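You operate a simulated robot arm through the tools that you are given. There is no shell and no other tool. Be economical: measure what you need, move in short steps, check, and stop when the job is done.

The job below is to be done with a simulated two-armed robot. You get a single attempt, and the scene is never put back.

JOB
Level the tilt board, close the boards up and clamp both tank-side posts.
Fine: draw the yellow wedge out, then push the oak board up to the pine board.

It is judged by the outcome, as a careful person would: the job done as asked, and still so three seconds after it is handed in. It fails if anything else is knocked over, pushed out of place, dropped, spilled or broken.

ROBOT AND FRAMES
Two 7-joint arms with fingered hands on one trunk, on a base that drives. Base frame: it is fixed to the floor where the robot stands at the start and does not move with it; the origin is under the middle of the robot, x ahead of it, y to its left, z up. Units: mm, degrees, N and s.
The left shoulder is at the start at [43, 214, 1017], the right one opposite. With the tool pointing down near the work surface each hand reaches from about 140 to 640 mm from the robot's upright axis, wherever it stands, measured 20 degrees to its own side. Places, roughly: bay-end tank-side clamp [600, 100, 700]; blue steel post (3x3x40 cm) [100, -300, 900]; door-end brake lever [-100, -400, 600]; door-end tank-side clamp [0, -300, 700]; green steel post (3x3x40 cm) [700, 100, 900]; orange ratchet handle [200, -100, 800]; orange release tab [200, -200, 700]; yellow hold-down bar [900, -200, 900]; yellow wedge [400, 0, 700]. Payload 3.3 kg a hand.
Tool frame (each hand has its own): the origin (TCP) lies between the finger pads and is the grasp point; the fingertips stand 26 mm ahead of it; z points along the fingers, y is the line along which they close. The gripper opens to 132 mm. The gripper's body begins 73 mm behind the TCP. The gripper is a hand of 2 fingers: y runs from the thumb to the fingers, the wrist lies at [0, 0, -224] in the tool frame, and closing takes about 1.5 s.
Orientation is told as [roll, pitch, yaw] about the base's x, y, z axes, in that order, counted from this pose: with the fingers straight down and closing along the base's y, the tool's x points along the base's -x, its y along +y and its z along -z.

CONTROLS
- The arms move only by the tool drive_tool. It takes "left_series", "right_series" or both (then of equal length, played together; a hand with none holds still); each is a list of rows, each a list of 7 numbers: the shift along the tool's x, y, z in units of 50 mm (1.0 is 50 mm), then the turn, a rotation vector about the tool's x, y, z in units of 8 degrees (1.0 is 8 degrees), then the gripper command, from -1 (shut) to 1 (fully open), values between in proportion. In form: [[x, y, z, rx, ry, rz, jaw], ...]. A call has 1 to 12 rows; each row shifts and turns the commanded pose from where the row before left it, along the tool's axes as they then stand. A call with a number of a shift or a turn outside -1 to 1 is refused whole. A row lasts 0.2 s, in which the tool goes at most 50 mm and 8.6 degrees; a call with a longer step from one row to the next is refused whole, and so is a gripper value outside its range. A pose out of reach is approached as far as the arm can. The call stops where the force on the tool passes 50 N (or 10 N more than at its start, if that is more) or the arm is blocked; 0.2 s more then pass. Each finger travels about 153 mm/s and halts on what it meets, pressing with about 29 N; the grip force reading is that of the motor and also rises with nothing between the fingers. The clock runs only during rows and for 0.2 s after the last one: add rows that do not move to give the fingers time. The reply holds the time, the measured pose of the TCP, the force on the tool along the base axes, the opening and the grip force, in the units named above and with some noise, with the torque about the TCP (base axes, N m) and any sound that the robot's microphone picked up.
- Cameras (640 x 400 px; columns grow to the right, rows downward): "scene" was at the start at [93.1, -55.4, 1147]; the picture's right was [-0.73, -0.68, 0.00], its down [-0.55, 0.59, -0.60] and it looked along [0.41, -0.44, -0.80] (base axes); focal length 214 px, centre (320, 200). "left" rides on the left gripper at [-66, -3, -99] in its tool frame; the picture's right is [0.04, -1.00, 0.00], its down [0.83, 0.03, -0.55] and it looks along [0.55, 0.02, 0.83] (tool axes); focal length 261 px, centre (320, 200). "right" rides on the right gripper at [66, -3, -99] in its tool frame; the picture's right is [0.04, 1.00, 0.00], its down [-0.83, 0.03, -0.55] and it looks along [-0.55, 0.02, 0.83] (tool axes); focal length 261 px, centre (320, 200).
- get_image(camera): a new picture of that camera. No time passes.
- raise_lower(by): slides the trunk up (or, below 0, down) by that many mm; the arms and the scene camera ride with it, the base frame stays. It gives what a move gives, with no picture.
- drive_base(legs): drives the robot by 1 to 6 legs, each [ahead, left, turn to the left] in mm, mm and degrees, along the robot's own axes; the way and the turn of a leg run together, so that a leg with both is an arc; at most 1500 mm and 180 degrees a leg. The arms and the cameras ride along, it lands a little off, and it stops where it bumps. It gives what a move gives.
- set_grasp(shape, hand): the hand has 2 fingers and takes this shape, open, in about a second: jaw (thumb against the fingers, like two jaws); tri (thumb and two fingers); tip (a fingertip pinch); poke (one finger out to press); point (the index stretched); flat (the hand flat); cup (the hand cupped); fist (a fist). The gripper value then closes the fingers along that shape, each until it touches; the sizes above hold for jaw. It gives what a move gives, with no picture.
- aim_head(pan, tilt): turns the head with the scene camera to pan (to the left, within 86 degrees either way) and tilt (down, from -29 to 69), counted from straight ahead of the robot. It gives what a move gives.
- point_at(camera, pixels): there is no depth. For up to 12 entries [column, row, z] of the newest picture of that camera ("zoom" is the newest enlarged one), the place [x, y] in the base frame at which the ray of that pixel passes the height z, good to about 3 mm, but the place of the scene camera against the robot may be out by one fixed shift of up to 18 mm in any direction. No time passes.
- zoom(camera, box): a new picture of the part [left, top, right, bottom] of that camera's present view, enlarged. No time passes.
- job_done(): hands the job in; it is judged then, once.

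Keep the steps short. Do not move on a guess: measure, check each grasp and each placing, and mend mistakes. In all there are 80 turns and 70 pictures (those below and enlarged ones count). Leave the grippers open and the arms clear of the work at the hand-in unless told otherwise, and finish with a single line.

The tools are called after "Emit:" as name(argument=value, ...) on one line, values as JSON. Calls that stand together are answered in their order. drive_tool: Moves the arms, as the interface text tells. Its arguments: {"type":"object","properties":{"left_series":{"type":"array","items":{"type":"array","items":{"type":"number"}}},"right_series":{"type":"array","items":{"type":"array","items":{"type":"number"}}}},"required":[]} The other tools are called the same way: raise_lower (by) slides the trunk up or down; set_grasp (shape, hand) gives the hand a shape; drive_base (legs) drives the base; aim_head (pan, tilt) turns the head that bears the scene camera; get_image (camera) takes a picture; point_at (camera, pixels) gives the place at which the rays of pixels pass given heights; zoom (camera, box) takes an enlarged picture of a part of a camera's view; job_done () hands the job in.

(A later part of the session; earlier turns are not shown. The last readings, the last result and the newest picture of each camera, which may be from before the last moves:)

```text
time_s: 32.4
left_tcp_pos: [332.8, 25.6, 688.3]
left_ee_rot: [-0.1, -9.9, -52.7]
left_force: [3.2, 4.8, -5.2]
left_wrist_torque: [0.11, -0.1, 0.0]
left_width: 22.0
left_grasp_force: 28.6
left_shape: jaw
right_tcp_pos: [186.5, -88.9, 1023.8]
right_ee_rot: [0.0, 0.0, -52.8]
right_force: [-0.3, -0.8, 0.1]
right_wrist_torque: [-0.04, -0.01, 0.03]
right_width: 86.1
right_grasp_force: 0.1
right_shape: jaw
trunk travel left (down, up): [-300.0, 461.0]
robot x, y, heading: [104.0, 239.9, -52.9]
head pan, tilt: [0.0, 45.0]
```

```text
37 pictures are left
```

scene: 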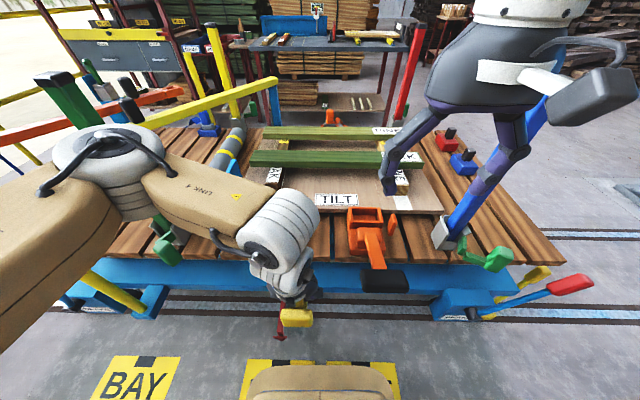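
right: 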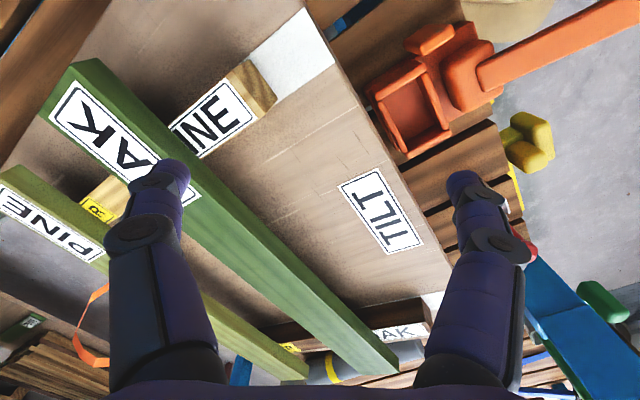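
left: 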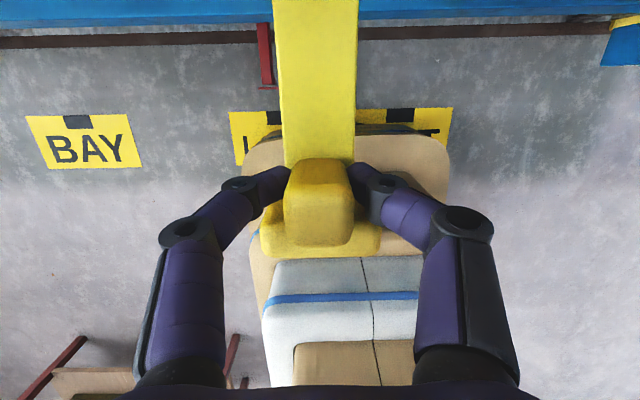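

83 mm drawn, force small, still running in its slot. I keep hold and draw on by driving the base straight back 80 mm, watching force.

Emit:
drive_base(legs=[[-80, 0, 0]])

Emit:
get_image(camera="left")

Emit:
get_image(camera="scene")

```text
time_s: 33.4
left_tcp_pos: [306.9, 60.0, 693.2]
left_ee_rot: [-0.1, -12.2, -52.2]
left_force: [2.7, -7.4, -10.8]
left_wrist_torque: [-0.02, -0.04, -0.09]
left_width: 19.4
left_grasp_force: 28.6
left_shape: jaw
right_tcp_pos: [150.8, -44.3, 1022.9]
right_ee_rot: [-0.1, 0.0, -52.8]
right_force: [0.5, 0.5, -0.5]
right_wrist_torque: [-0.01, 0.01, 0.02]
right_width: 86.1
right_grasp_force: 0.1
right_shape: jaw
trunk travel left (down, up): [-300.0, 461.0]
robot x, y, heading: [65.7, 286.6, -52.9]
head pan, tilt: [0.0, 45.0]
stopped in leg 1: the force on the tool passed its limit at 84 N (the readings are from after the stop); the commanded pose is now the measured one
```

```text
36 pictures are left
```

left: 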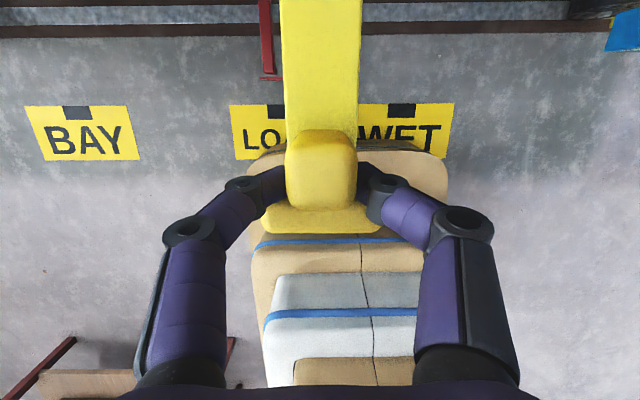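

```text
35 pictures are left
```

scene: 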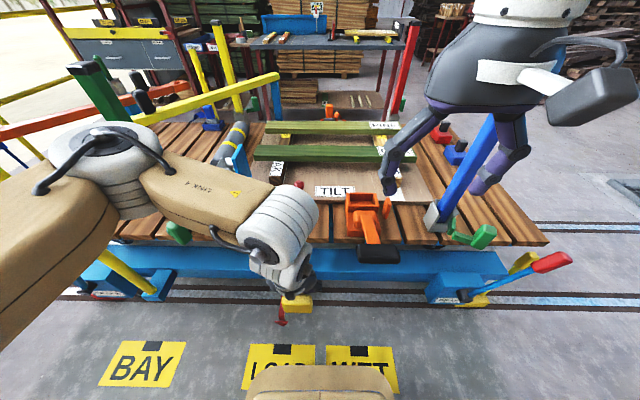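

The wedge came to a firm stop (84 N) after about 115 mm. I open the left hand, then check whether the wedge stays and the board lies level.

Emit:
drive_tool(left_series=[[0, 0, 0, 0, 0, 0, -0.3], [0, 0, 0, 0, 0, 0, 0.1], [0, 0, 0, 0, 0, 0, 0.1], [0, 0, 0, 0, 0, 0, 0.1]])

Emit:
zoom(camera="scene", box=[220, 90, 480, 270])

Emit:
get_image(camera="left")

```text
time_s: 34.4
left_tcp_pos: [306.2, 61.1, 690.6]
left_ee_rot: [0.0, -12.2, -52.0]
left_force: [-0.8, -0.8, 0.2]
left_wrist_torque: [-0.01, 0.0, 0.0]
left_width: 72.1
left_grasp_force: 0.1
left_shape: jaw
right_tcp_pos: [152.0, -44.1, 1022.4]
right_ee_rot: [0.1, -0.1, -52.8]
right_force: [0.0, -1.0, -0.3]
right_wrist_torque: [0.04, 0.01, -0.01]
right_width: 86.3
right_grasp_force: 0.1
right_shape: jaw
trunk travel left (down, up): [-300.0, 461.0]
robot x, y, heading: [68.5, 290.1, -52.8]
head pan, tilt: [0.0, 45.0]
```

```text
2.22 times, centred on (350, 180) of scene
```

zoom: 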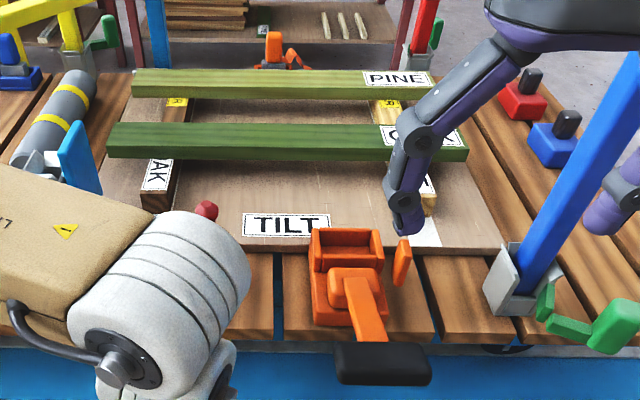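

```text
33 pictures are left
```

left: 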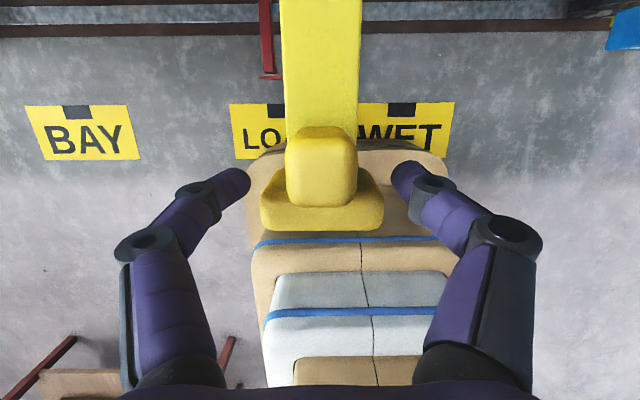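

The wedge stays out, and the board's near edge now rests flat on the deck planks. I lift the left hand clear straight up, and look at the boards with the right camera (it looks forward).

Emit:
drive_tool(left_series=[[-0.18, 0, -0.85, 0, 0, 0, 0.1], [-0.18, 0, -0.85, 0, 0, 0, 0.1], [-0.18, 0, -0.85, 0, 0, 0, 0.1], [-0.18, 0, -0.85, 0, 0, 0, 0.1], [-0.18, 0, -0.85, 0, 0, 0, 0.1], [-0.18, 0, -0.85, 0, 0, 0, 0.1]])

Emit:
get_image(camera="right")

Emit:
get_image(camera="scene")

```text
time_s: 35.8
left_tcp_pos: [305.2, 62.7, 952.4]
left_ee_rot: [0.0, -12.2, -52.2]
left_force: [-0.1, -0.1, -0.6]
left_wrist_torque: [0.0, 0.03, 0.02]
left_width: 71.8
left_grasp_force: 0.1
left_shape: jaw
right_tcp_pos: [149.4, -44.0, 1022.8]
right_ee_rot: [0.0, -0.2, -52.8]
right_force: [-0.4, -0.5, -0.8]
right_wrist_torque: [-0.01, -0.01, -0.03]
right_width: 86.3
right_grasp_force: 0.0
right_shape: jaw
trunk travel left (down, up): [-300.0, 461.0]
robot x, y, heading: [68.4, 289.8, -52.8]
head pan, tilt: [0.0, 45.0]
```

```text
32 pictures are left
```

right: 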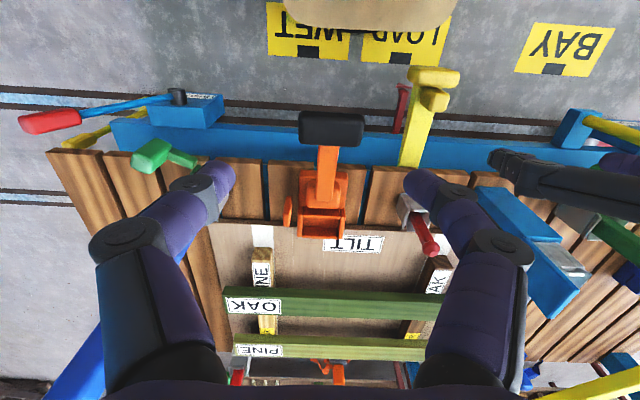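

```text
31 pictures are left
```

scene: 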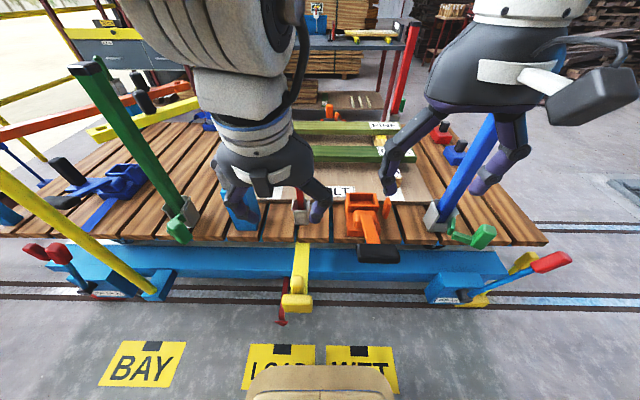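

The right camera shows OAK (rows 287-318) and PINE (336-361) well. I measure their edges at two heights for triangulation, then drive to the pushing station (88 mm ahead) and look again.

Emit:
point_at(camera="right", pixels=[[225, 288, 760], [225, 288, 720], [228, 316, 760], [228, 316, 720], [330, 290, 760], [330, 316, 760], [330, 337, 760], [330, 337, 720], [248, 250, 720], [352, 250, 720], [330, 118, 800], [435, 72, 680]])

Emit:
zoom(camera="right", box=[200, 220, 460, 390])

Emit:
drive_base(legs=[[88, 0, 0]])

Emit:
get_image(camera="right")

```text
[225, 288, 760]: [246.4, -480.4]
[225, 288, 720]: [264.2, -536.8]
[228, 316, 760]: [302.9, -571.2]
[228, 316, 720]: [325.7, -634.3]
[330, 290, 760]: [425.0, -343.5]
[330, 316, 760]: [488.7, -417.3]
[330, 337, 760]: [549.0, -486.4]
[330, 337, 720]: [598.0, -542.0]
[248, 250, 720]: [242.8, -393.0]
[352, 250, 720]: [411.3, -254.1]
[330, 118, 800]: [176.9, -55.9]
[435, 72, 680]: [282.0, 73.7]
```

```text
2.35 times, centred on (330, 305) of right
```

zoom: 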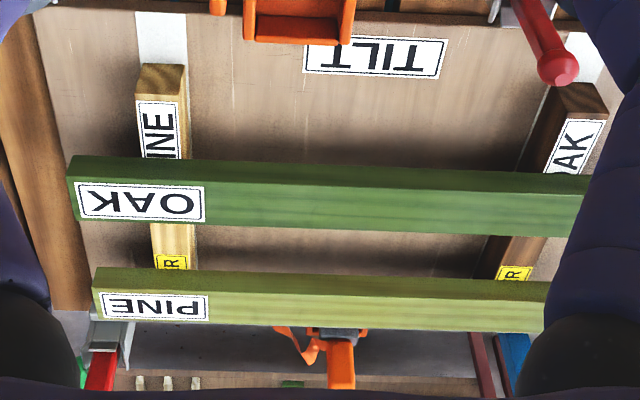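

```text
time_s: 36.9
left_tcp_pos: [358.1, -8.9, 951.9]
left_ee_rot: [-0.1, -12.1, -52.2]
left_force: [0.2, 0.4, 0.2]
left_wrist_torque: [0.01, 0.0, 0.01]
left_width: 72.0
left_grasp_force: 0.1
left_shape: jaw
right_tcp_pos: [203.4, -114.2, 1023.1]
right_ee_rot: [0.0, -0.1, -52.8]
right_force: [0.9, 0.7, 0.6]
right_wrist_torque: [0.03, 0.02, 0.0]
right_width: 86.3
right_grasp_force: 0.0
right_shape: jaw
trunk travel left (down, up): [-300.0, 461.0]
robot x, y, heading: [118.8, 222.2, -52.7]
head pan, tilt: [0.0, 45.0]
```

```text
29 pictures are left
```

right: 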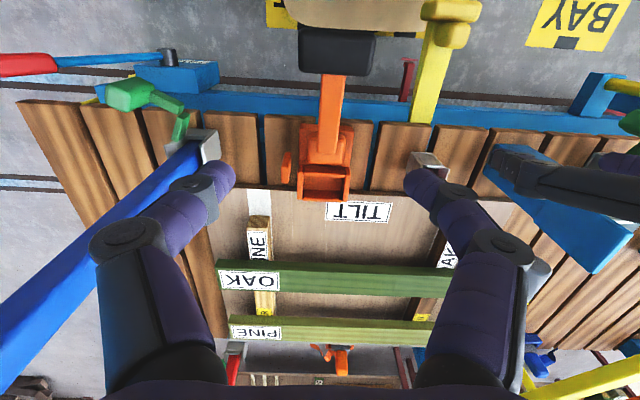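

I zoom the new right view for precise edges.

Emit:
zoom(camera="right", box=[200, 220, 440, 370])

```text
2.67 times, centred on (320, 295) of right
```

zoom: 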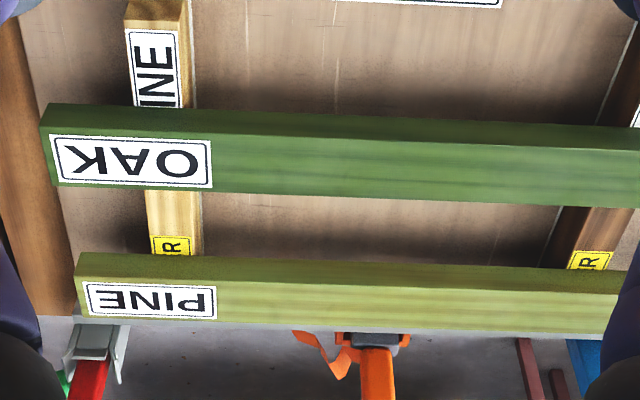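

Emit:
point_at(camera="zoom", pixels=[[58, 187, 760], [58, 187, 720], [48, 130, 760], [48, 130, 720], [40, 103, 720], [82, 283, 740], [76, 253, 740], [320, 137, 740], [320, 195, 740], [320, 260, 740], [600, 148, 740], [600, 268, 740]])

```text
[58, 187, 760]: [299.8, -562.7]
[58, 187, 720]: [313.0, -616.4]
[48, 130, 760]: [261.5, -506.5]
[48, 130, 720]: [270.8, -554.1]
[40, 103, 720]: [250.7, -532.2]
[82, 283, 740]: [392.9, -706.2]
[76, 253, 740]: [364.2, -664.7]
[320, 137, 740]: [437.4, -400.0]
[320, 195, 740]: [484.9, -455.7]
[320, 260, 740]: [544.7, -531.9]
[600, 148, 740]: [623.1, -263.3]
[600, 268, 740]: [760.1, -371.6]
```

Triangulation: OAK near face about 533 mm along the reach axis (top z≈786, bottom ≈760), PINE near face ≈722, gap ≈126 mm, both parallel. I will push with both hands together, fingers shut, tilted 50° forward, either side of OAK's middle. First I bring the hands forward high and tilt them.

Emit:
drive_tool(left_series=[[-0.78, -0.18, 0.166, 0, 0, 0, -0.5], [-0.78, -0.18, 0.166, 0, 0, 0, -1], [-0.78, -0.18, 0.166, 0, 0, 0, -1], [0, 0, 0, 0, -0.95, 0, -1], [0, 0, 0, 0, -0.95, 0, -1], [0, 0, 0, 0, -0.95, 0, -1], [0, 0, 0, 0, -0.95, 0, -1], [0, 0, 0, 0, -0.95, 0, -1], [0, 0, 0, 0, 0, 0, -1], [0, 0, 0, 0, 0, 0, -1]], right_series=[[-0.8, 0, 0.3, 0, 0, 0, -0.5], [-0.8, 0, 0.3, 0, 0, 0, -1], [-0.8, 0, 0.3, 0, 0, 0, -1], [0, 0, 0, 0, -0.893, 0, -1], [0, 0, 0, 0, -0.893, 0, -1], [0, 0, 0, 0, -0.893, 0, -1], [0, 0, 0, 0, -0.893, 0, -1], [0, 0, 0, 0, -0.893, 0, -1], [0, 0, 0, 0, -0.893, 0, -1], [0, 0, 0, 0, -0.893, 0, -1]])

```text
time_s: 39.1
left_tcp_pos: [410.8, -120.5, 952.8]
left_ee_rot: [0.0, -50.2, -52.1]
left_force: [-0.5, 1.0, 0.4]
left_wrist_torque: [-0.03, 0.03, 0.0]
left_width: 0.1
left_grasp_force: 29.1
left_shape: jaw
right_tcp_pos: [274.7, -208.5, 978.5]
right_ee_rot: [0.1, -50.1, -52.9]
right_force: [-0.1, 0.5, -0.4]
right_wrist_torque: [0.03, -0.03, -0.01]
right_width: 0.0
right_grasp_force: 29.3
right_shape: jaw
trunk travel left (down, up): [-300.0, 461.0]
robot x, y, heading: [123.8, 216.9, -52.9]
head pan, tilt: [0.0, 45.0]
```

Both hands are tilted 50°. I bring both to about 40 mm short of OAK and 45 mm above the push height, then look.

Emit:
drive_tool(left_series=[[0.055, 0, 0.7, 0, 0, 0, -1], [0.055, 0, 0.7, 0, 0, 0, -1], [0.055, 0, 0.7, 0, 0, 0, -1], [0.055, 0, 0.7, 0, 0, 0, -1], [0.055, 0, 0.7, 0, 0, 0, -1]], right_series=[[0.099, 0, 0.804, 0, 0, 0, -1], [0.099, 0, 0.804, 0, 0, 0, -1], [0.099, 0, 0.804, 0, 0, 0, -1], [0.099, 0, 0.804, 0, 0, 0, -1], [0.099, 0, 0.804, 0, 0, 0, -1]])

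Emit:
get_image(camera="left")

Emit:
get_image(camera="scene")

```text
time_s: 40.3
left_tcp_pos: [487.6, -219.6, 828.5]
left_ee_rot: [0.0, -50.1, -52.2]
left_force: [-0.6, 0.5, 0.1]
left_wrist_torque: [0.0, -0.01, -0.02]
left_width: 0.0
left_grasp_force: 29.2
left_shape: jaw
right_tcp_pos: [359.4, -320.1, 826.8]
right_ee_rot: [-0.1, -50.0, -52.8]
right_force: [-0.2, 0.1, -0.1]
right_wrist_torque: [-0.02, 0.0, 0.01]
right_width: 0.3
right_grasp_force: 29.5
right_shape: jaw
trunk travel left (down, up): [-300.0, 461.0]
robot x, y, heading: [117.6, 219.2, -53.0]
head pan, tilt: [0.0, 45.0]
```

```text
27 pictures are left
```

left: 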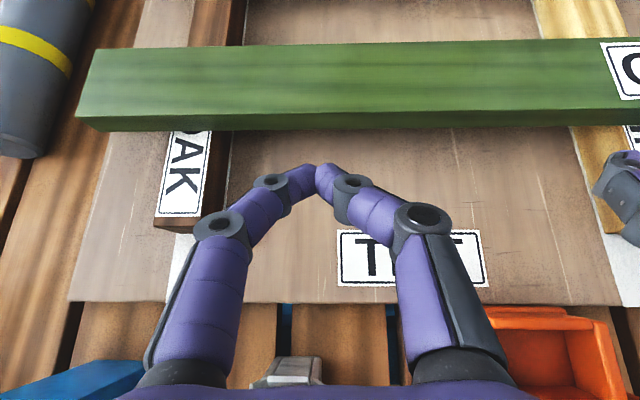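

```text
26 pictures are left
```

scene: 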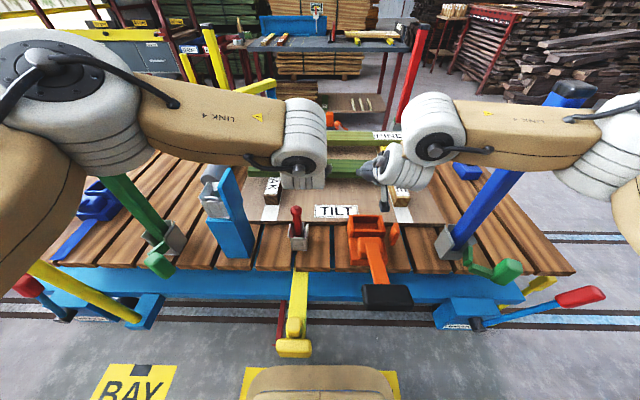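

A clear view of OAK from the left hand. I re-measure its near-face edges from here to confirm height and distance.

Emit:
point_at(camera="left", pixels=[[318, 111, 786], [318, 127, 760], [318, 42, 786], [318, 111, 776], [318, 127, 750], [95, 118, 770], [318, 170, 810]])

```text
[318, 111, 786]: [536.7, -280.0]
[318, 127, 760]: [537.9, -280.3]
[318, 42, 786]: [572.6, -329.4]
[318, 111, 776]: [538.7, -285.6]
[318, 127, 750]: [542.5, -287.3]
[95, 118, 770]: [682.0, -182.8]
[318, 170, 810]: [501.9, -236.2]
```

Consistent with a face at ~548-560. I lower both hands to z≈780 and forward 25 mm (still short of OAK), then check the tip height against the face.

Emit:
drive_tool(left_series=[[0.21, 0, 0.5, 0, 0, 0, -1], [0.21, 0, 0.5, 0, 0, 0, -1], [0, 0, 0, 0, 0, 0, -1]], right_series=[[0.21, 0, 0.5, 0, 0, 0, -1], [0.21, 0, 0.5, 0, 0, 0, -1], [0, 0, 0, 0, 0, 0, -1]])

Emit:
get_image(camera="left")

Emit:
get_image(camera="right")

```text
time_s: 41.1
left_tcp_pos: [503.0, -238.1, 781.3]
left_ee_rot: [0.0, -50.2, -52.1]
left_force: [-0.5, -0.2, 0.5]
left_wrist_torque: [0.02, 0.01, 0.02]
left_width: 0.0
left_grasp_force: 29.3
left_shape: jaw
right_tcp_pos: [374.4, -338.7, 781.1]
right_ee_rot: [0.1, -50.0, -52.9]
right_force: [-0.2, 0.1, 0.4]
right_wrist_torque: [0.03, -0.03, -0.05]
right_width: 0.2
right_grasp_force: 29.1
right_shape: jaw
trunk travel left (down, up): [-300.0, 461.0]
robot x, y, heading: [121.1, 218.2, -52.8]
head pan, tilt: [0.0, 45.0]
```

```text
25 pictures are left
```

left: 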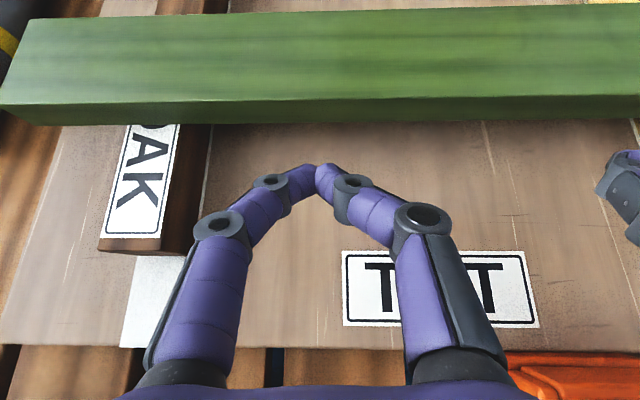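

```text
24 pictures are left
```

right: 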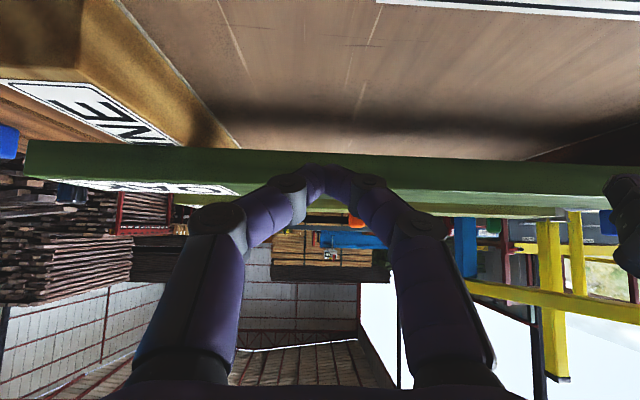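

The low right view shows OAK's face spans about z 745-767, so I lower the hands 10 mm to meet the middle of the face, then approach 45 mm in 9 mm rows to first contact.

Emit:
drive_tool(left_series=[[0.153, 0, 0.129, 0, 0, 0, -1], [-0.116, 0, 0.138, 0, 0, 0, -1], [-0.116, 0, 0.138, 0, 0, 0, -1], [-0.116, 0, 0.138, 0, 0, 0, -1], [-0.116, 0, 0.138, 0, 0, 0, -1], [-0.116, 0, 0.138, 0, 0, 0, -1]], right_series=[[0.153, 0, 0.129, 0, 0, 0, -1], [-0.116, 0, 0.138, 0, 0, 0, -1], [-0.116, 0, 0.138, 0, 0, 0, -1], [-0.116, 0, 0.138, 0, 0, 0, -1], [-0.116, 0, 0.138, 0, 0, 0, -1], [-0.116, 0, 0.138, 0, 0, 0, -1]])

Emit:
get_image(camera="left")

```text
time_s: 42.5
left_tcp_pos: [530.6, -274.6, 770.9]
left_ee_rot: [0.0, -50.2, -52.2]
left_force: [-0.4, 0.3, 0.4]
left_wrist_torque: [-0.01, -0.03, -0.01]
left_width: 0.0
left_grasp_force: 29.2
left_shape: jaw
right_tcp_pos: [401.7, -374.0, 771.3]
right_ee_rot: [0.0, -50.0, -52.9]
right_force: [0.2, 0.0, -0.4]
right_wrist_torque: [0.01, 0.03, -0.03]
right_width: 0.0
right_grasp_force: 29.5
right_shape: jaw
trunk travel left (down, up): [-300.0, 461.0]
robot x, y, heading: [119.7, 217.4, -52.8]
head pan, tilt: [0.0, 45.0]
```

```text
23 pictures are left
```

left: 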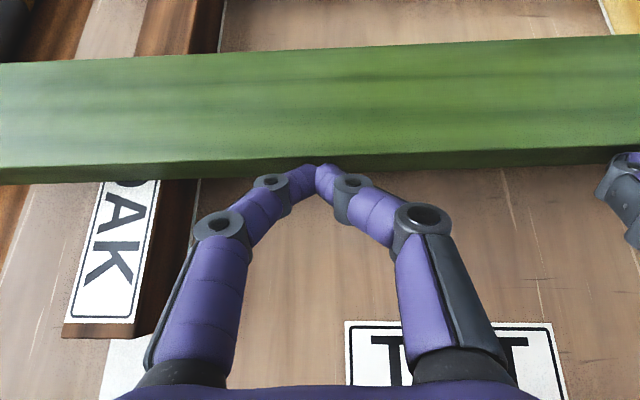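

Tips are just at OAK's face at mid-height. I push both hands 72 mm together in 9 mm rows.

Emit:
drive_tool(left_series=[[-0.116, 0, 0.138, 0, 0, 0, -1], [-0.116, 0, 0.138, 0, 0, 0, -1], [-0.116, 0, 0.138, 0, 0, 0, -1], [-0.116, 0, 0.138, 0, 0, 0, -1], [-0.116, 0, 0.138, 0, 0, 0, -1], [-0.116, 0, 0.138, 0, 0, 0, -1], [-0.116, 0, 0.138, 0, 0, 0, -1], [-0.116, 0, 0.138, 0, 0, 0, -1]], right_series=[[-0.116, 0, 0.138, 0, 0, 0, -1], [-0.116, 0, 0.138, 0, 0, 0, -1], [-0.116, 0, 0.138, 0, 0, 0, -1], [-0.116, 0, 0.138, 0, 0, 0, -1], [-0.116, 0, 0.138, 0, 0, 0, -1], [-0.116, 0, 0.138, 0, 0, 0, -1], [-0.116, 0, 0.138, 0, 0, 0, -1], [-0.116, 0, 0.138, 0, 0, 0, -1]])

Emit:
get_image(camera="left")

```text
time_s: 44.5
left_tcp_pos: [600.9, -294.5, 770.9]
left_ee_rot: [0.2, -50.3, -48.6]
left_force: [0.3, -0.2, 0.4]
left_wrist_torque: [0.03, -0.01, 0.03]
left_width: 0.1
left_grasp_force: 28.9
left_shape: jaw
left hand out of reach, approached as far as the arm can: row 6, 7, 8
right_tcp_pos: [444.9, -430.5, 771.7]
right_ee_rot: [0.0, -49.9, -52.8]
right_force: [-1.4, 0.3, 0.0]
right_wrist_torque: [0.02, 0.01, 0.01]
right_width: 0.1
right_grasp_force: 28.8
right_shape: jaw
trunk travel left (down, up): [-300.0, 461.0]
robot x, y, heading: [121.5, 217.8, -53.1]
head pan, tilt: [0.0, 45.0]
stopped in row 8 (left hand): the arm was blocked; the commanded pose is now the measured one
```

```text
22 pictures are left
```

left: 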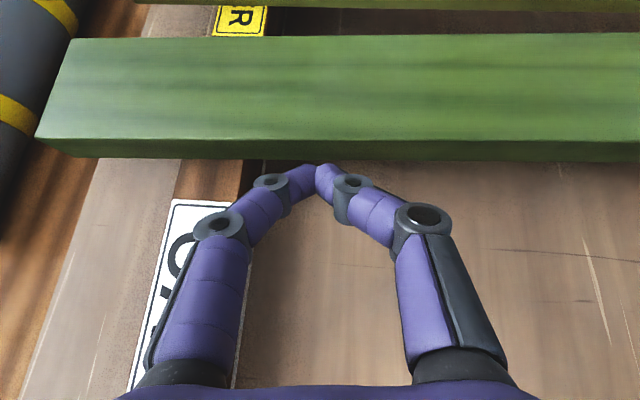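

The left arm reached its limit at row 6 and slid sideways (no load); the right hand pushed on. I measure the board's present position and both ends before deciding the next push.

Emit:
point_at(camera="left", pixels=[[37, 137, 767], [75, 40, 767], [340, 138, 767], [610, 142, 767], [340, 35, 767], [200, 6, 747], [600, 12, 747]])

Emit:
get_image(camera="right")

```text
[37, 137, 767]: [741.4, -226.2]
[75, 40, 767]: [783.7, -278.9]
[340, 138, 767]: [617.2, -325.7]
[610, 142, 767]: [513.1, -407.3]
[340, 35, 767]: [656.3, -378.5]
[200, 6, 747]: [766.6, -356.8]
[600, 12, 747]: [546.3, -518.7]
```

```text
21 pictures are left
```

right: 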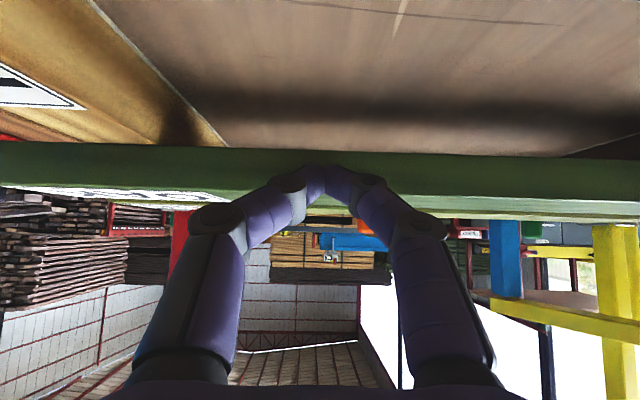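

OAK is parallel within 1°, near face at ~632, remaining gap ≈48 mm; its middle is at l≈184. I retract the left arm up and back, back the right hand off 25 mm, then shift the base 93 mm left so the right hand stands before OAK's middle.

Emit:
drive_tool(left_series=[[-0.77, 0, -0.62, 0, 0, 0, -1], [-0.77, 0, -0.62, 0, 0, 0, -1], [-0.77, 0, -0.62, 0, 0, 0, -1], [-0.77, 0, -0.62, 0, 0, 0, -1], [0.62, 0, -0.735, 0, 0, 0, -1], [0.62, 0, -0.735, 0, 0, 0, -1], [0.62, 0, -0.735, 0, 0, 0, -1], [0.62, 0, -0.735, 0, 0, 0, -1], [0.62, 0, -0.735, 0, 0, 0, -1]], right_series=[[0.107, 0, -0.128, 0, 0, 0, -1], [0.107, 0, -0.128, 0, 0, 0, -1], [0.107, 0, -0.128, 0, 0, 0, -1], [0, 0, 0, 0, 0, 0, -1], [0, 0, 0, 0, 0, 0, -1], [0, 0, 0, 0, 0, 0, -1], [0, 0, 0, 0, 0, 0, -1], [0, 0, 0, 0, 0, 0, -1], [0, 0, 0, 0, 0, 0, -1]])

Emit:
drive_base(legs=[[0, 93, 0]])

Emit:
get_image(camera="scene")

```text
time_s: 46.5
left_tcp_pos: [439.1, -112.9, 965.5]
left_ee_rot: [0.1, -50.2, -49.1]
left_force: [-0.1, -0.9, -0.3]
left_wrist_torque: [-0.04, 0.02, 0.02]
left_width: 0.0
left_grasp_force: 28.8
left_shape: jaw
left hand out of reach, approached as far as the arm can: row 4
right_tcp_pos: [429.8, -411.7, 772.4]
right_ee_rot: [0.1, -50.1, -52.8]
right_force: [0.1, 0.3, 0.1]
right_wrist_torque: [-0.01, 0.05, 0.04]
right_width: 0.2
right_grasp_force: 29.3
right_shape: jaw
trunk travel left (down, up): [-300.0, 461.0]
robot x, y, heading: [121.8, 220.1, -53.0]
head pan, tilt: [0.0, 45.0]
```

```text
time_s: 47.6
left_tcp_pos: [514.6, -55.7, 965.5]
left_ee_rot: [0.2, -50.2, -49.0]
left_force: [0.0, -0.1, 0.0]
left_wrist_torque: [0.01, 0.03, -0.02]
left_width: 0.0
left_grasp_force: 28.6
left_shape: jaw
right_tcp_pos: [507.9, -353.2, 772.6]
right_ee_rot: [-0.1, -49.9, -52.7]
right_force: [-0.5, -0.4, 0.3]
right_wrist_torque: [-0.03, -0.01, -0.01]
right_width: 0.1
right_grasp_force: 29.3
right_shape: jaw
trunk travel left (down, up): [-300.0, 461.0]
robot x, y, heading: [199.7, 276.2, -52.9]
head pan, tilt: [0.0, 45.0]
```

```text
20 pictures are left
```

scene: 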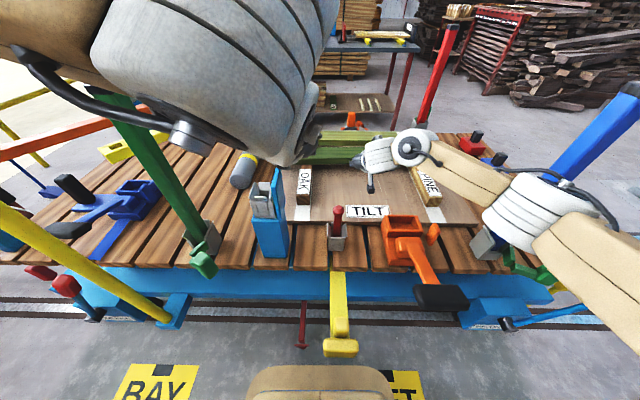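

Right hand now faces OAK's middle (l≈190). I push forward 56 mm in 8 mm rows.

Emit:
drive_tool(right_series=[[-0.103, 0, 0.1226, 0, 0, 0, -1], [-0.103, 0, 0.1226, 0, 0, 0, -1], [-0.103, 0, 0.1226, 0, 0, 0, -1], [-0.103, 0, 0.1226, 0, 0, 0, -1], [-0.103, 0, 0.1226, 0, 0, 0, -1], [-0.103, 0, 0.1226, 0, 0, 0, -1], [-0.103, 0, 0.1226, 0, 0, 0, -1]])

Emit:
get_image(camera="left")

```text
time_s: 49.2
left_tcp_pos: [515.4, -55.4, 966.2]
left_ee_rot: [0.2, -50.1, -49.0]
left_force: [-0.1, -0.9, -0.2]
left_wrist_torque: [-0.03, -0.03, -0.02]
left_width: 0.0
left_grasp_force: 28.8
left_shape: jaw
right_tcp_pos: [540.3, -400.3, 778.9]
right_ee_rot: [0.7, -50.7, -53.1]
right_force: [-1.1, 2.1, 0.2]
right_wrist_torque: [0.0, 0.02, 0.01]
right_width: 0.0
right_grasp_force: 29.0
right_shape: jaw
right hand out of reach, approached as far as the arm can: row 7
trunk travel left (down, up): [-300.0, 461.0]
robot x, y, heading: [197.4, 273.3, -52.6]
head pan, tilt: [0.0, 45.0]
```

```text
19 pictures are left
```

left: 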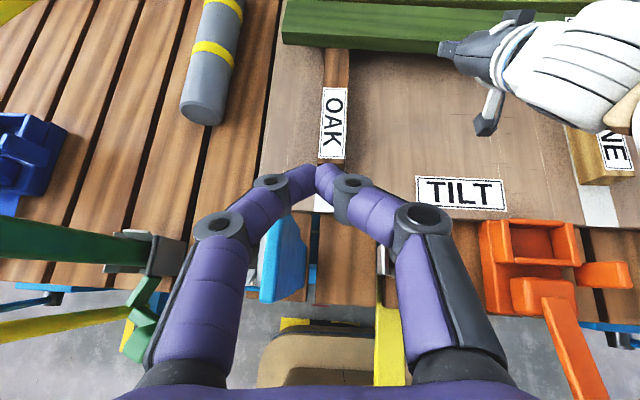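

The right arm reached its limit at 646 with a few mm to go, and rose slightly. I back off 8 mm and tilt the hand 12° more forward to gain reach, then read the pose.

Emit:
drive_tool(right_series=[[0.3, 0, -0.3575, 0, 0, 0, -1], [0, 0, 0, 0, -0.75, 0, -1], [0, 0, 0, 0, -0.75, 0, -1], [0, 0, 0, 0, 0, 0, -1]])

Emit:
get_image(camera="right")

```text
time_s: 50.2
left_tcp_pos: [514.5, -54.9, 965.1]
left_ee_rot: [0.3, -50.1, -49.0]
left_force: [-0.1, -0.3, -0.4]
left_wrist_torque: [-0.01, 0.02, -0.02]
left_width: 0.0
left_grasp_force: 28.5
left_shape: jaw
right_tcp_pos: [525.1, -381.3, 771.7]
right_ee_rot: [0.1, -62.0, -52.8]
right_force: [0.1, 0.1, -0.6]
right_wrist_torque: [-0.01, 0.0, 0.02]
right_width: 0.0
right_grasp_force: 28.9
right_shape: jaw
trunk travel left (down, up): [-300.0, 461.0]
robot x, y, heading: [197.8, 274.8, -52.8]
head pan, tilt: [0.0, 45.0]
```

```text
18 pictures are left
```

right: 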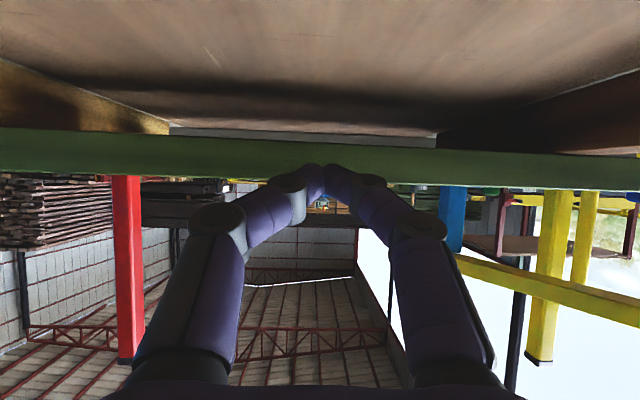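

I lower 7 mm and push to about 8 mm beyond the last contact; at the same time I tilt the left hand 15° more so its camera sees PINE and the gap.

Emit:
drive_tool(left_series=[[0, 0, 0, 0, -0.95, 0, -1], [0, 0, 0, 0, -0.95, 0, -1], [0, 0, 0, 0, 0, 0, -1], [0, 0, 0, 0, 0, 0, -1], [0, 0, 0, 0, 0, 0, -1], [0, 0, 0, 0, 0, 0, -1]], right_series=[[0.124, 0, 0.066, 0, 0, 0, -1], [-0.0657, 0, 0.1236, 0, 0, 0, -1], [-0.0657, 0, 0.1236, 0, 0, 0, -1], [-0.0657, 0, 0.1236, 0, 0, 0, -1], [-0.0657, 0, 0.1236, 0, 0, 0, -1], [0, 0, 0, 0, 0, 0, -1]])

Emit:
get_image(camera="left")

```text
time_s: 51.6
left_tcp_pos: [514.3, -55.4, 966.0]
left_ee_rot: [0.3, -65.4, -49.3]
left_force: [0.2, 0.2, 0.6]
left_wrist_torque: [0.0, 0.03, 0.02]
left_width: 0.0
left_grasp_force: 29.3
left_shape: jaw
right_tcp_pos: [542.5, -402.3, 765.7]
right_ee_rot: [0.0, -62.0, -52.8]
right_force: [-0.8, 2.3, -0.9]
right_wrist_torque: [0.03, 0.02, 0.01]
right_width: 0.1
right_grasp_force: 28.7
right_shape: jaw
trunk travel left (down, up): [-300.0, 461.0]
robot x, y, heading: [195.5, 276.4, -52.7]
head pan, tilt: [0.0, 45.0]
```

```text
17 pictures are left
```

left: 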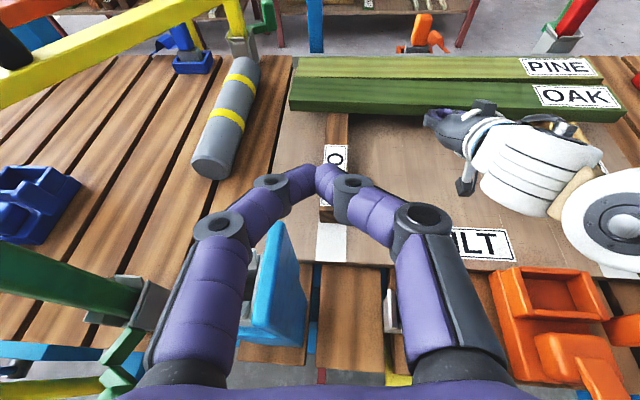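

Nearly closed. I zoom on the gap between OAK and PINE.

Emit:
zoom(camera="left", box=[270, 40, 640, 140])

```text
1.73 times, centred on (455, 90) of left
```

zoom: 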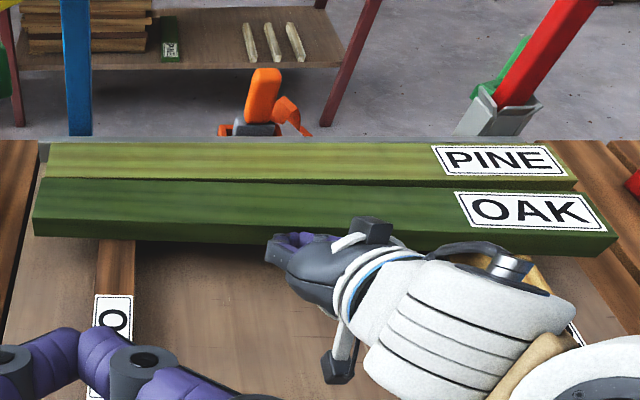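

The left end is closed; towards the OAK/PINE labels a narrow wedge of gap remains. I back off 15 mm, shift the right hand 150 mm toward the label end, and return to the face.

Emit:
drive_tool(right_series=[[0.14, 0, -0.265, 0, 0, 0, -1], [0, -0.75, 0, 0, 0, 0, -1], [0, -0.75, 0, 0, 0, 0, -1], [0, -0.75, 0, 0, 0, 0, -1], [0, -0.75, 0, 0, 0, 0, -1], [-0.0657, 0, 0.1236, 0, 0, 0, -1], [-0.0657, 0, 0.1236, 0, 0, 0, -1], [-0.04, 0, 0.075, 0, 0, 0, -1], [0, 0, 0, 0, 0, 0, -1]])

Emit:
zoom(camera="left", box=[270, 40, 640, 140])

```text
time_s: 53.6
left_tcp_pos: [513.9, -55.2, 965.6]
left_ee_rot: [0.4, -65.3, -49.2]
left_force: [0.3, 0.3, -0.4]
left_wrist_torque: [0.05, -0.01, 0.0]
left_width: 0.0
left_grasp_force: 29.1
left_shape: jaw
right_tcp_pos: [424.7, -497.0, 765.9]
right_ee_rot: [0.0, -62.0, -52.8]
right_force: [-1.4, 0.4, -0.1]
right_wrist_torque: [0.02, 0.05, 0.0]
right_width: 0.0
right_grasp_force: 29.2
right_shape: jaw
trunk travel left (down, up): [-300.0, 461.0]
robot x, y, heading: [198.3, 273.6, -52.7]
head pan, tilt: [0.0, 45.0]
```

```text
1.73 times, centred on (455, 90) of left
```

zoom: 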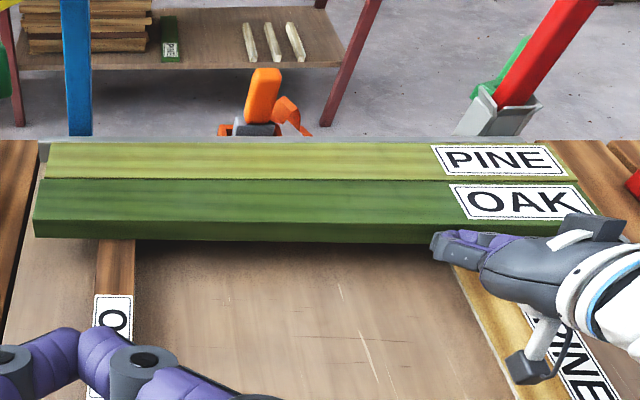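

Closed along most of its length; a fine dark line remains by the label. I nudge 2 mm more at this end and take a closer zoom.

Emit:
drive_tool(right_series=[[-0.019, 0, 0.035, 0, 0, 0, -1], [0, 0, 0, 0, 0, 0, -1]])

Emit:
zoom(camera="left", box=[470, 50, 630, 150])

```text
time_s: 54.2
left_tcp_pos: [513.6, -57.5, 967.4]
left_ee_rot: [0.3, -65.3, -49.2]
left_force: [-0.2, -0.5, -0.5]
left_wrist_torque: [-0.01, -0.01, -0.03]
left_width: 0.1
left_grasp_force: 28.7
left_shape: jaw
right_tcp_pos: [426.8, -497.8, 766.0]
right_ee_rot: [0.1, -62.1, -52.8]
right_force: [-3.4, 1.8, 0.5]
right_wrist_torque: [0.04, 0.06, 0.02]
right_width: 0.0
right_grasp_force: 29.1
right_shape: jaw
trunk travel left (down, up): [-300.0, 461.0]
robot x, y, heading: [193.6, 277.9, -52.9]
head pan, tilt: [0.0, 45.0]
```

```text
4.00 times, centred on (550, 100) of left
```

zoom: 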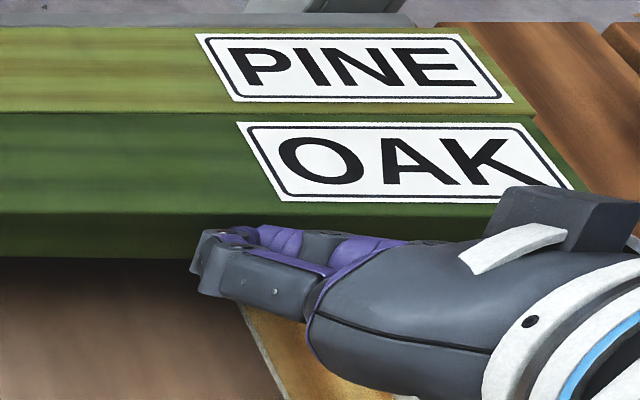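

The boards are closed up. I withdraw the right hand back and up, open it, and zoom the left view on the green post's clamp.

Emit:
drive_tool(right_series=[[0.313, 0, -0.59, 0, 0, 0, -1], [0.313, 0, -0.59, 0, 0, 0, -1], [0.313, 0, -0.59, 0, 0, 0, -1], [-0.66, 0, -0.35, 0, 0, 0, -1], [-0.66, 0, -0.35, 0, 0, 0, -1], [-0.66, 0, -0.35, 0, 0, 0, -1], [-0.66, 0, -0.35, 0, 0, 0, -1]])

Emit:
zoom(camera="left", box=[0, 200, 260, 400])

```text
time_s: 55.8
left_tcp_pos: [514.0, -55.0, 965.7]
left_ee_rot: [0.3, -65.4, -49.1]
left_force: [-0.5, 0.3, -0.1]
left_wrist_torque: [0.0, 0.01, -0.02]
left_width: 0.0
left_grasp_force: 29.0
left_shape: jaw
right_tcp_pos: [365.3, -417.6, 915.7]
right_ee_rot: [0.1, -62.0, -52.9]
right_force: [-0.8, 0.7, 0.5]
right_wrist_torque: [0.02, 0.03, -0.03]
right_width: 0.1
right_grasp_force: 29.1
right_shape: jaw
trunk travel left (down, up): [-300.0, 461.0]
robot x, y, heading: [192.5, 278.2, -52.8]
head pan, tilt: [0.0, 45.0]
```

```text
2.00 times, centred on (130, 300) of left
```

zoom: 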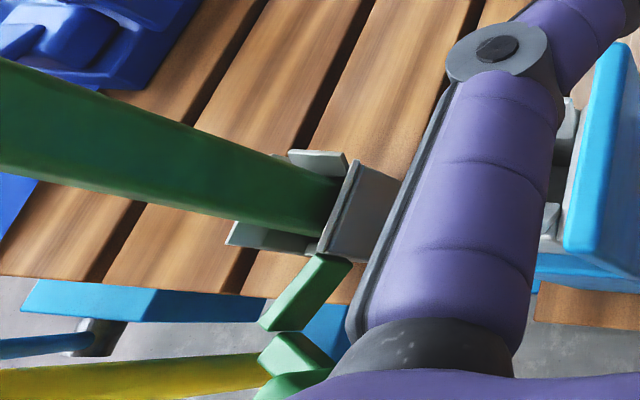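

I take a close scene-camera zoom on the green-post clamp, and one on the blue-post clamp, to understand the lever's motion.

Emit:
zoom(camera="scene", box=[150, 190, 270, 300])

Emit:
zoom(camera="scene", box=[440, 180, 600, 300])

```text
3.64 times, centred on (210, 245) of scene
```

zoom: 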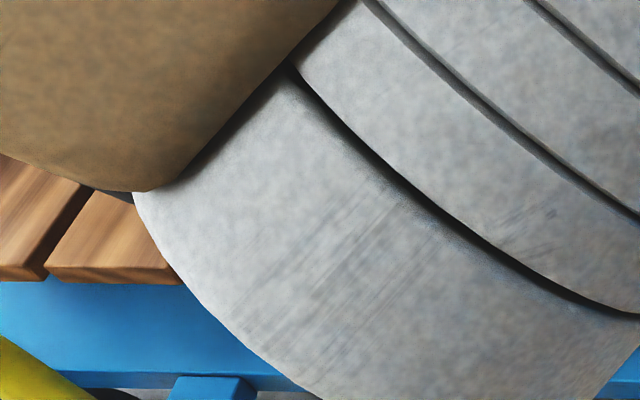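

```text
3.33 times, centred on (520, 240) of scene
```

zoom: 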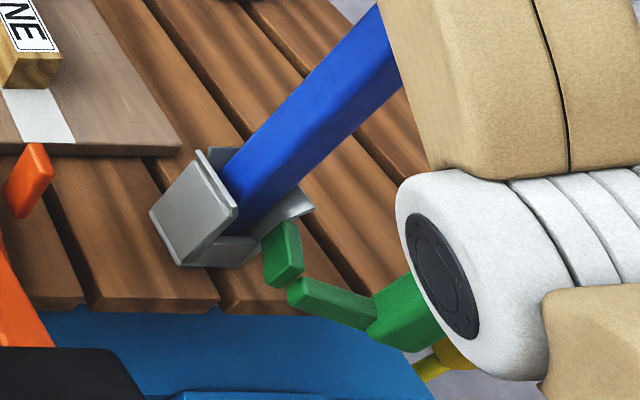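

The near (open) levers point outward away from the middle; earlier views show the far posts' levers swung 90° toward the deck's middle. So each lever must be swung toward the middle with its upright handle. I retract the right hand first, un-tilt it to 25°, then drive back 180 and right 235.

Emit:
drive_tool(right_series=[[0.39, 0, -0.735, 0, 0, 0, -1], [0.39, 0, -0.735, 0, 0, 0, -1], [0.39, 0, -0.735, 0, 0, 0, -1], [0.39, 0, -0.735, 0, 0, 0, -1], [0.39, 0, -0.735, 0, 0, 0, -1], [0.39, 0, -0.735, 0, 0, 0, -1], [0, 0, 0, 0, 0.93, 0, -1], [0, 0, 0, 0, 0.93, 0, -1], [0, 0, 0, 0, 0.93, 0, -1], [0, 0, 0, 0, 0.93, 0, -1], [0, 0, 0, 0, 0.93, 0, -1]])

Emit:
drive_base(legs=[[-180, 0, 0], [0, -235, 0]])

Emit:
get_image(camera="scene")

Emit:
get_image(camera="right")

```text
time_s: 58.2
left_tcp_pos: [514.1, -55.0, 966.0]
left_ee_rot: [0.3, -65.5, -49.1]
left_force: [0.7, -0.6, 0.9]
left_wrist_torque: [-0.01, 0.01, 0.03]
left_width: 0.0
left_grasp_force: 28.9
left_shape: jaw
right_tcp_pos: [256.2, -274.1, 916.6]
right_ee_rot: [0.0, -24.7, -52.7]
right_force: [-0.5, -0.5, 0.1]
right_wrist_torque: [0.01, 0.01, 0.0]
right_width: 0.2
right_grasp_force: 29.0
right_shape: jaw
right hand out of reach, approached as far as the arm can: row 5, 6
trunk travel left (down, up): [-300.0, 461.0]
robot x, y, heading: [198.2, 277.2, -52.8]
head pan, tilt: [0.0, 45.0]
```

```text
time_s: 61.1
left_tcp_pos: [214.9, -54.2, 965.9]
left_ee_rot: [0.4, -65.5, -49.2]
left_force: [0.7, -0.4, 0.5]
left_wrist_torque: [-0.01, -0.02, -0.01]
left_width: 0.0
left_grasp_force: 29.2
left_shape: jaw
right_tcp_pos: [-44.2, -272.6, 915.6]
right_ee_rot: [0.1, -24.8, -52.8]
right_force: [1.0, -0.5, -0.3]
right_wrist_torque: [-0.04, 0.02, 0.04]
right_width: 0.0
right_grasp_force: 29.1
right_shape: jaw
trunk travel left (down, up): [-300.0, 461.0]
robot x, y, heading: [-103.2, 279.4, -52.9]
head pan, tilt: [0.0, 45.0]
```

```text
10 pictures are left
```

scene: 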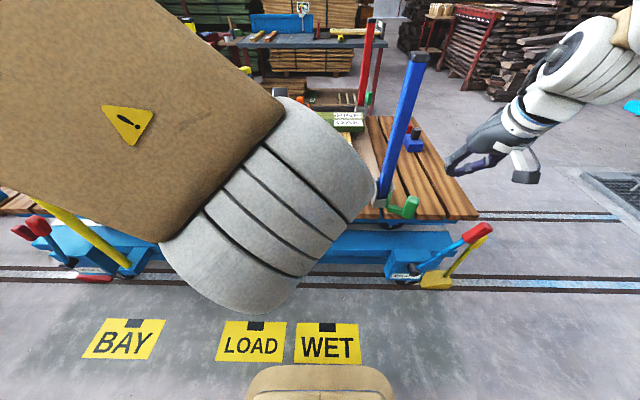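

```text
9 pictures are left
```

right: 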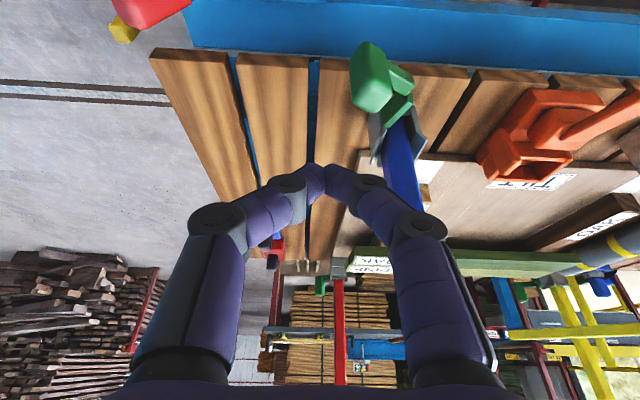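

The right view shows the blue-post lever's green handle at (370,78) and its arm at (395,105). I measure those at plausible heights.

Emit:
point_at(camera="right", pixels=[[370, 95, 700], [370, 95, 740], [362, 50, 760], [362, 50, 740], [400, 90, 700], [393, 135, 700], [400, 150, 720], [370, 95, 720]])

Emit:
zoom(camera="right", box=[310, 20, 470, 180])

Emit:
point_at(camera="scene", pixels=[[402, 210, 700], [402, 210, 720], [412, 200, 740], [380, 203, 700], [412, 200, 720]])

```text
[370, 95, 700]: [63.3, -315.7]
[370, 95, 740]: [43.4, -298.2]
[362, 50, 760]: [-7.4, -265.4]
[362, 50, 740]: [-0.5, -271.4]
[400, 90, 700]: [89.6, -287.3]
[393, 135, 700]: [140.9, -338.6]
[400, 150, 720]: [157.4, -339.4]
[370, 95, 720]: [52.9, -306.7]
```

```text
2.50 times, centred on (390, 100) of right
```

zoom: 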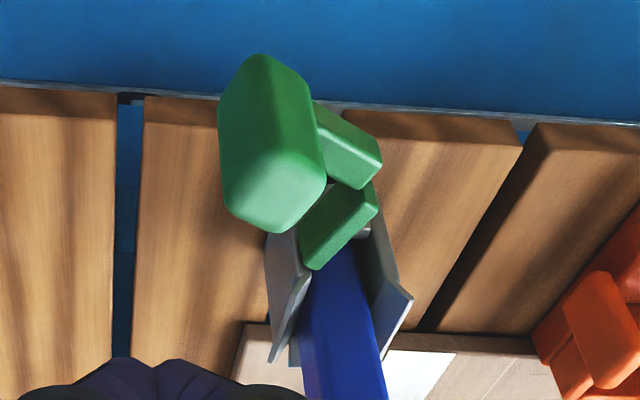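

```text
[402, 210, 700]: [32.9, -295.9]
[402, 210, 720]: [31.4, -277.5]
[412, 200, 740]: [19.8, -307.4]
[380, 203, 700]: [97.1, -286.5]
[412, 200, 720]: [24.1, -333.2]
```

I read the handle as an upright green block at about [40,-295], z 665-735, with its pivot by the pocket. I lower the shut right fingers on its door-end side (about 40 mm beside it) to handle height.

Emit:
drive_tool(right_series=[[0.164, 0.04, 0.79, 0, 0, 0, -1], [0.164, 0.04, 0.79, 0, 0, 0, -1], [0.164, 0.04, 0.79, 0, 0, 0, -1], [0.164, 0.04, 0.79, 0, 0, 0, -1], [0.164, 0.04, 0.79, 0, 0, 0, -1], [0, 0, 0, 0, 0, 0, -1]])

Emit:
get_image(camera="right")

```text
time_s: 62.5
left_tcp_pos: [216.0, -54.6, 966.2]
left_ee_rot: [0.2, -65.4, -49.1]
left_force: [-1.5, 0.2, 0.5]
left_wrist_torque: [0.0, -0.02, 0.01]
left_width: 0.0
left_grasp_force: 29.4
left_shape: jaw
right_tcp_pos: [-7.3, -300.6, 719.0]
right_ee_rot: [0.0, -24.7, -52.8]
right_force: [0.0, 0.0, 0.7]
right_wrist_torque: [0.0, 0.06, 0.0]
right_width: 0.0
right_grasp_force: 28.8
right_shape: jaw
trunk travel left (down, up): [-300.0, 461.0]
robot x, y, heading: [-103.0, 278.2, -52.9]
head pan, tilt: [0.0, 45.0]
```

```text
7 pictures are left
```

right: 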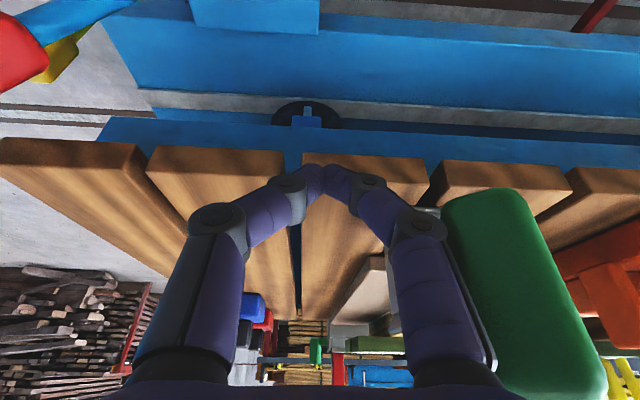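

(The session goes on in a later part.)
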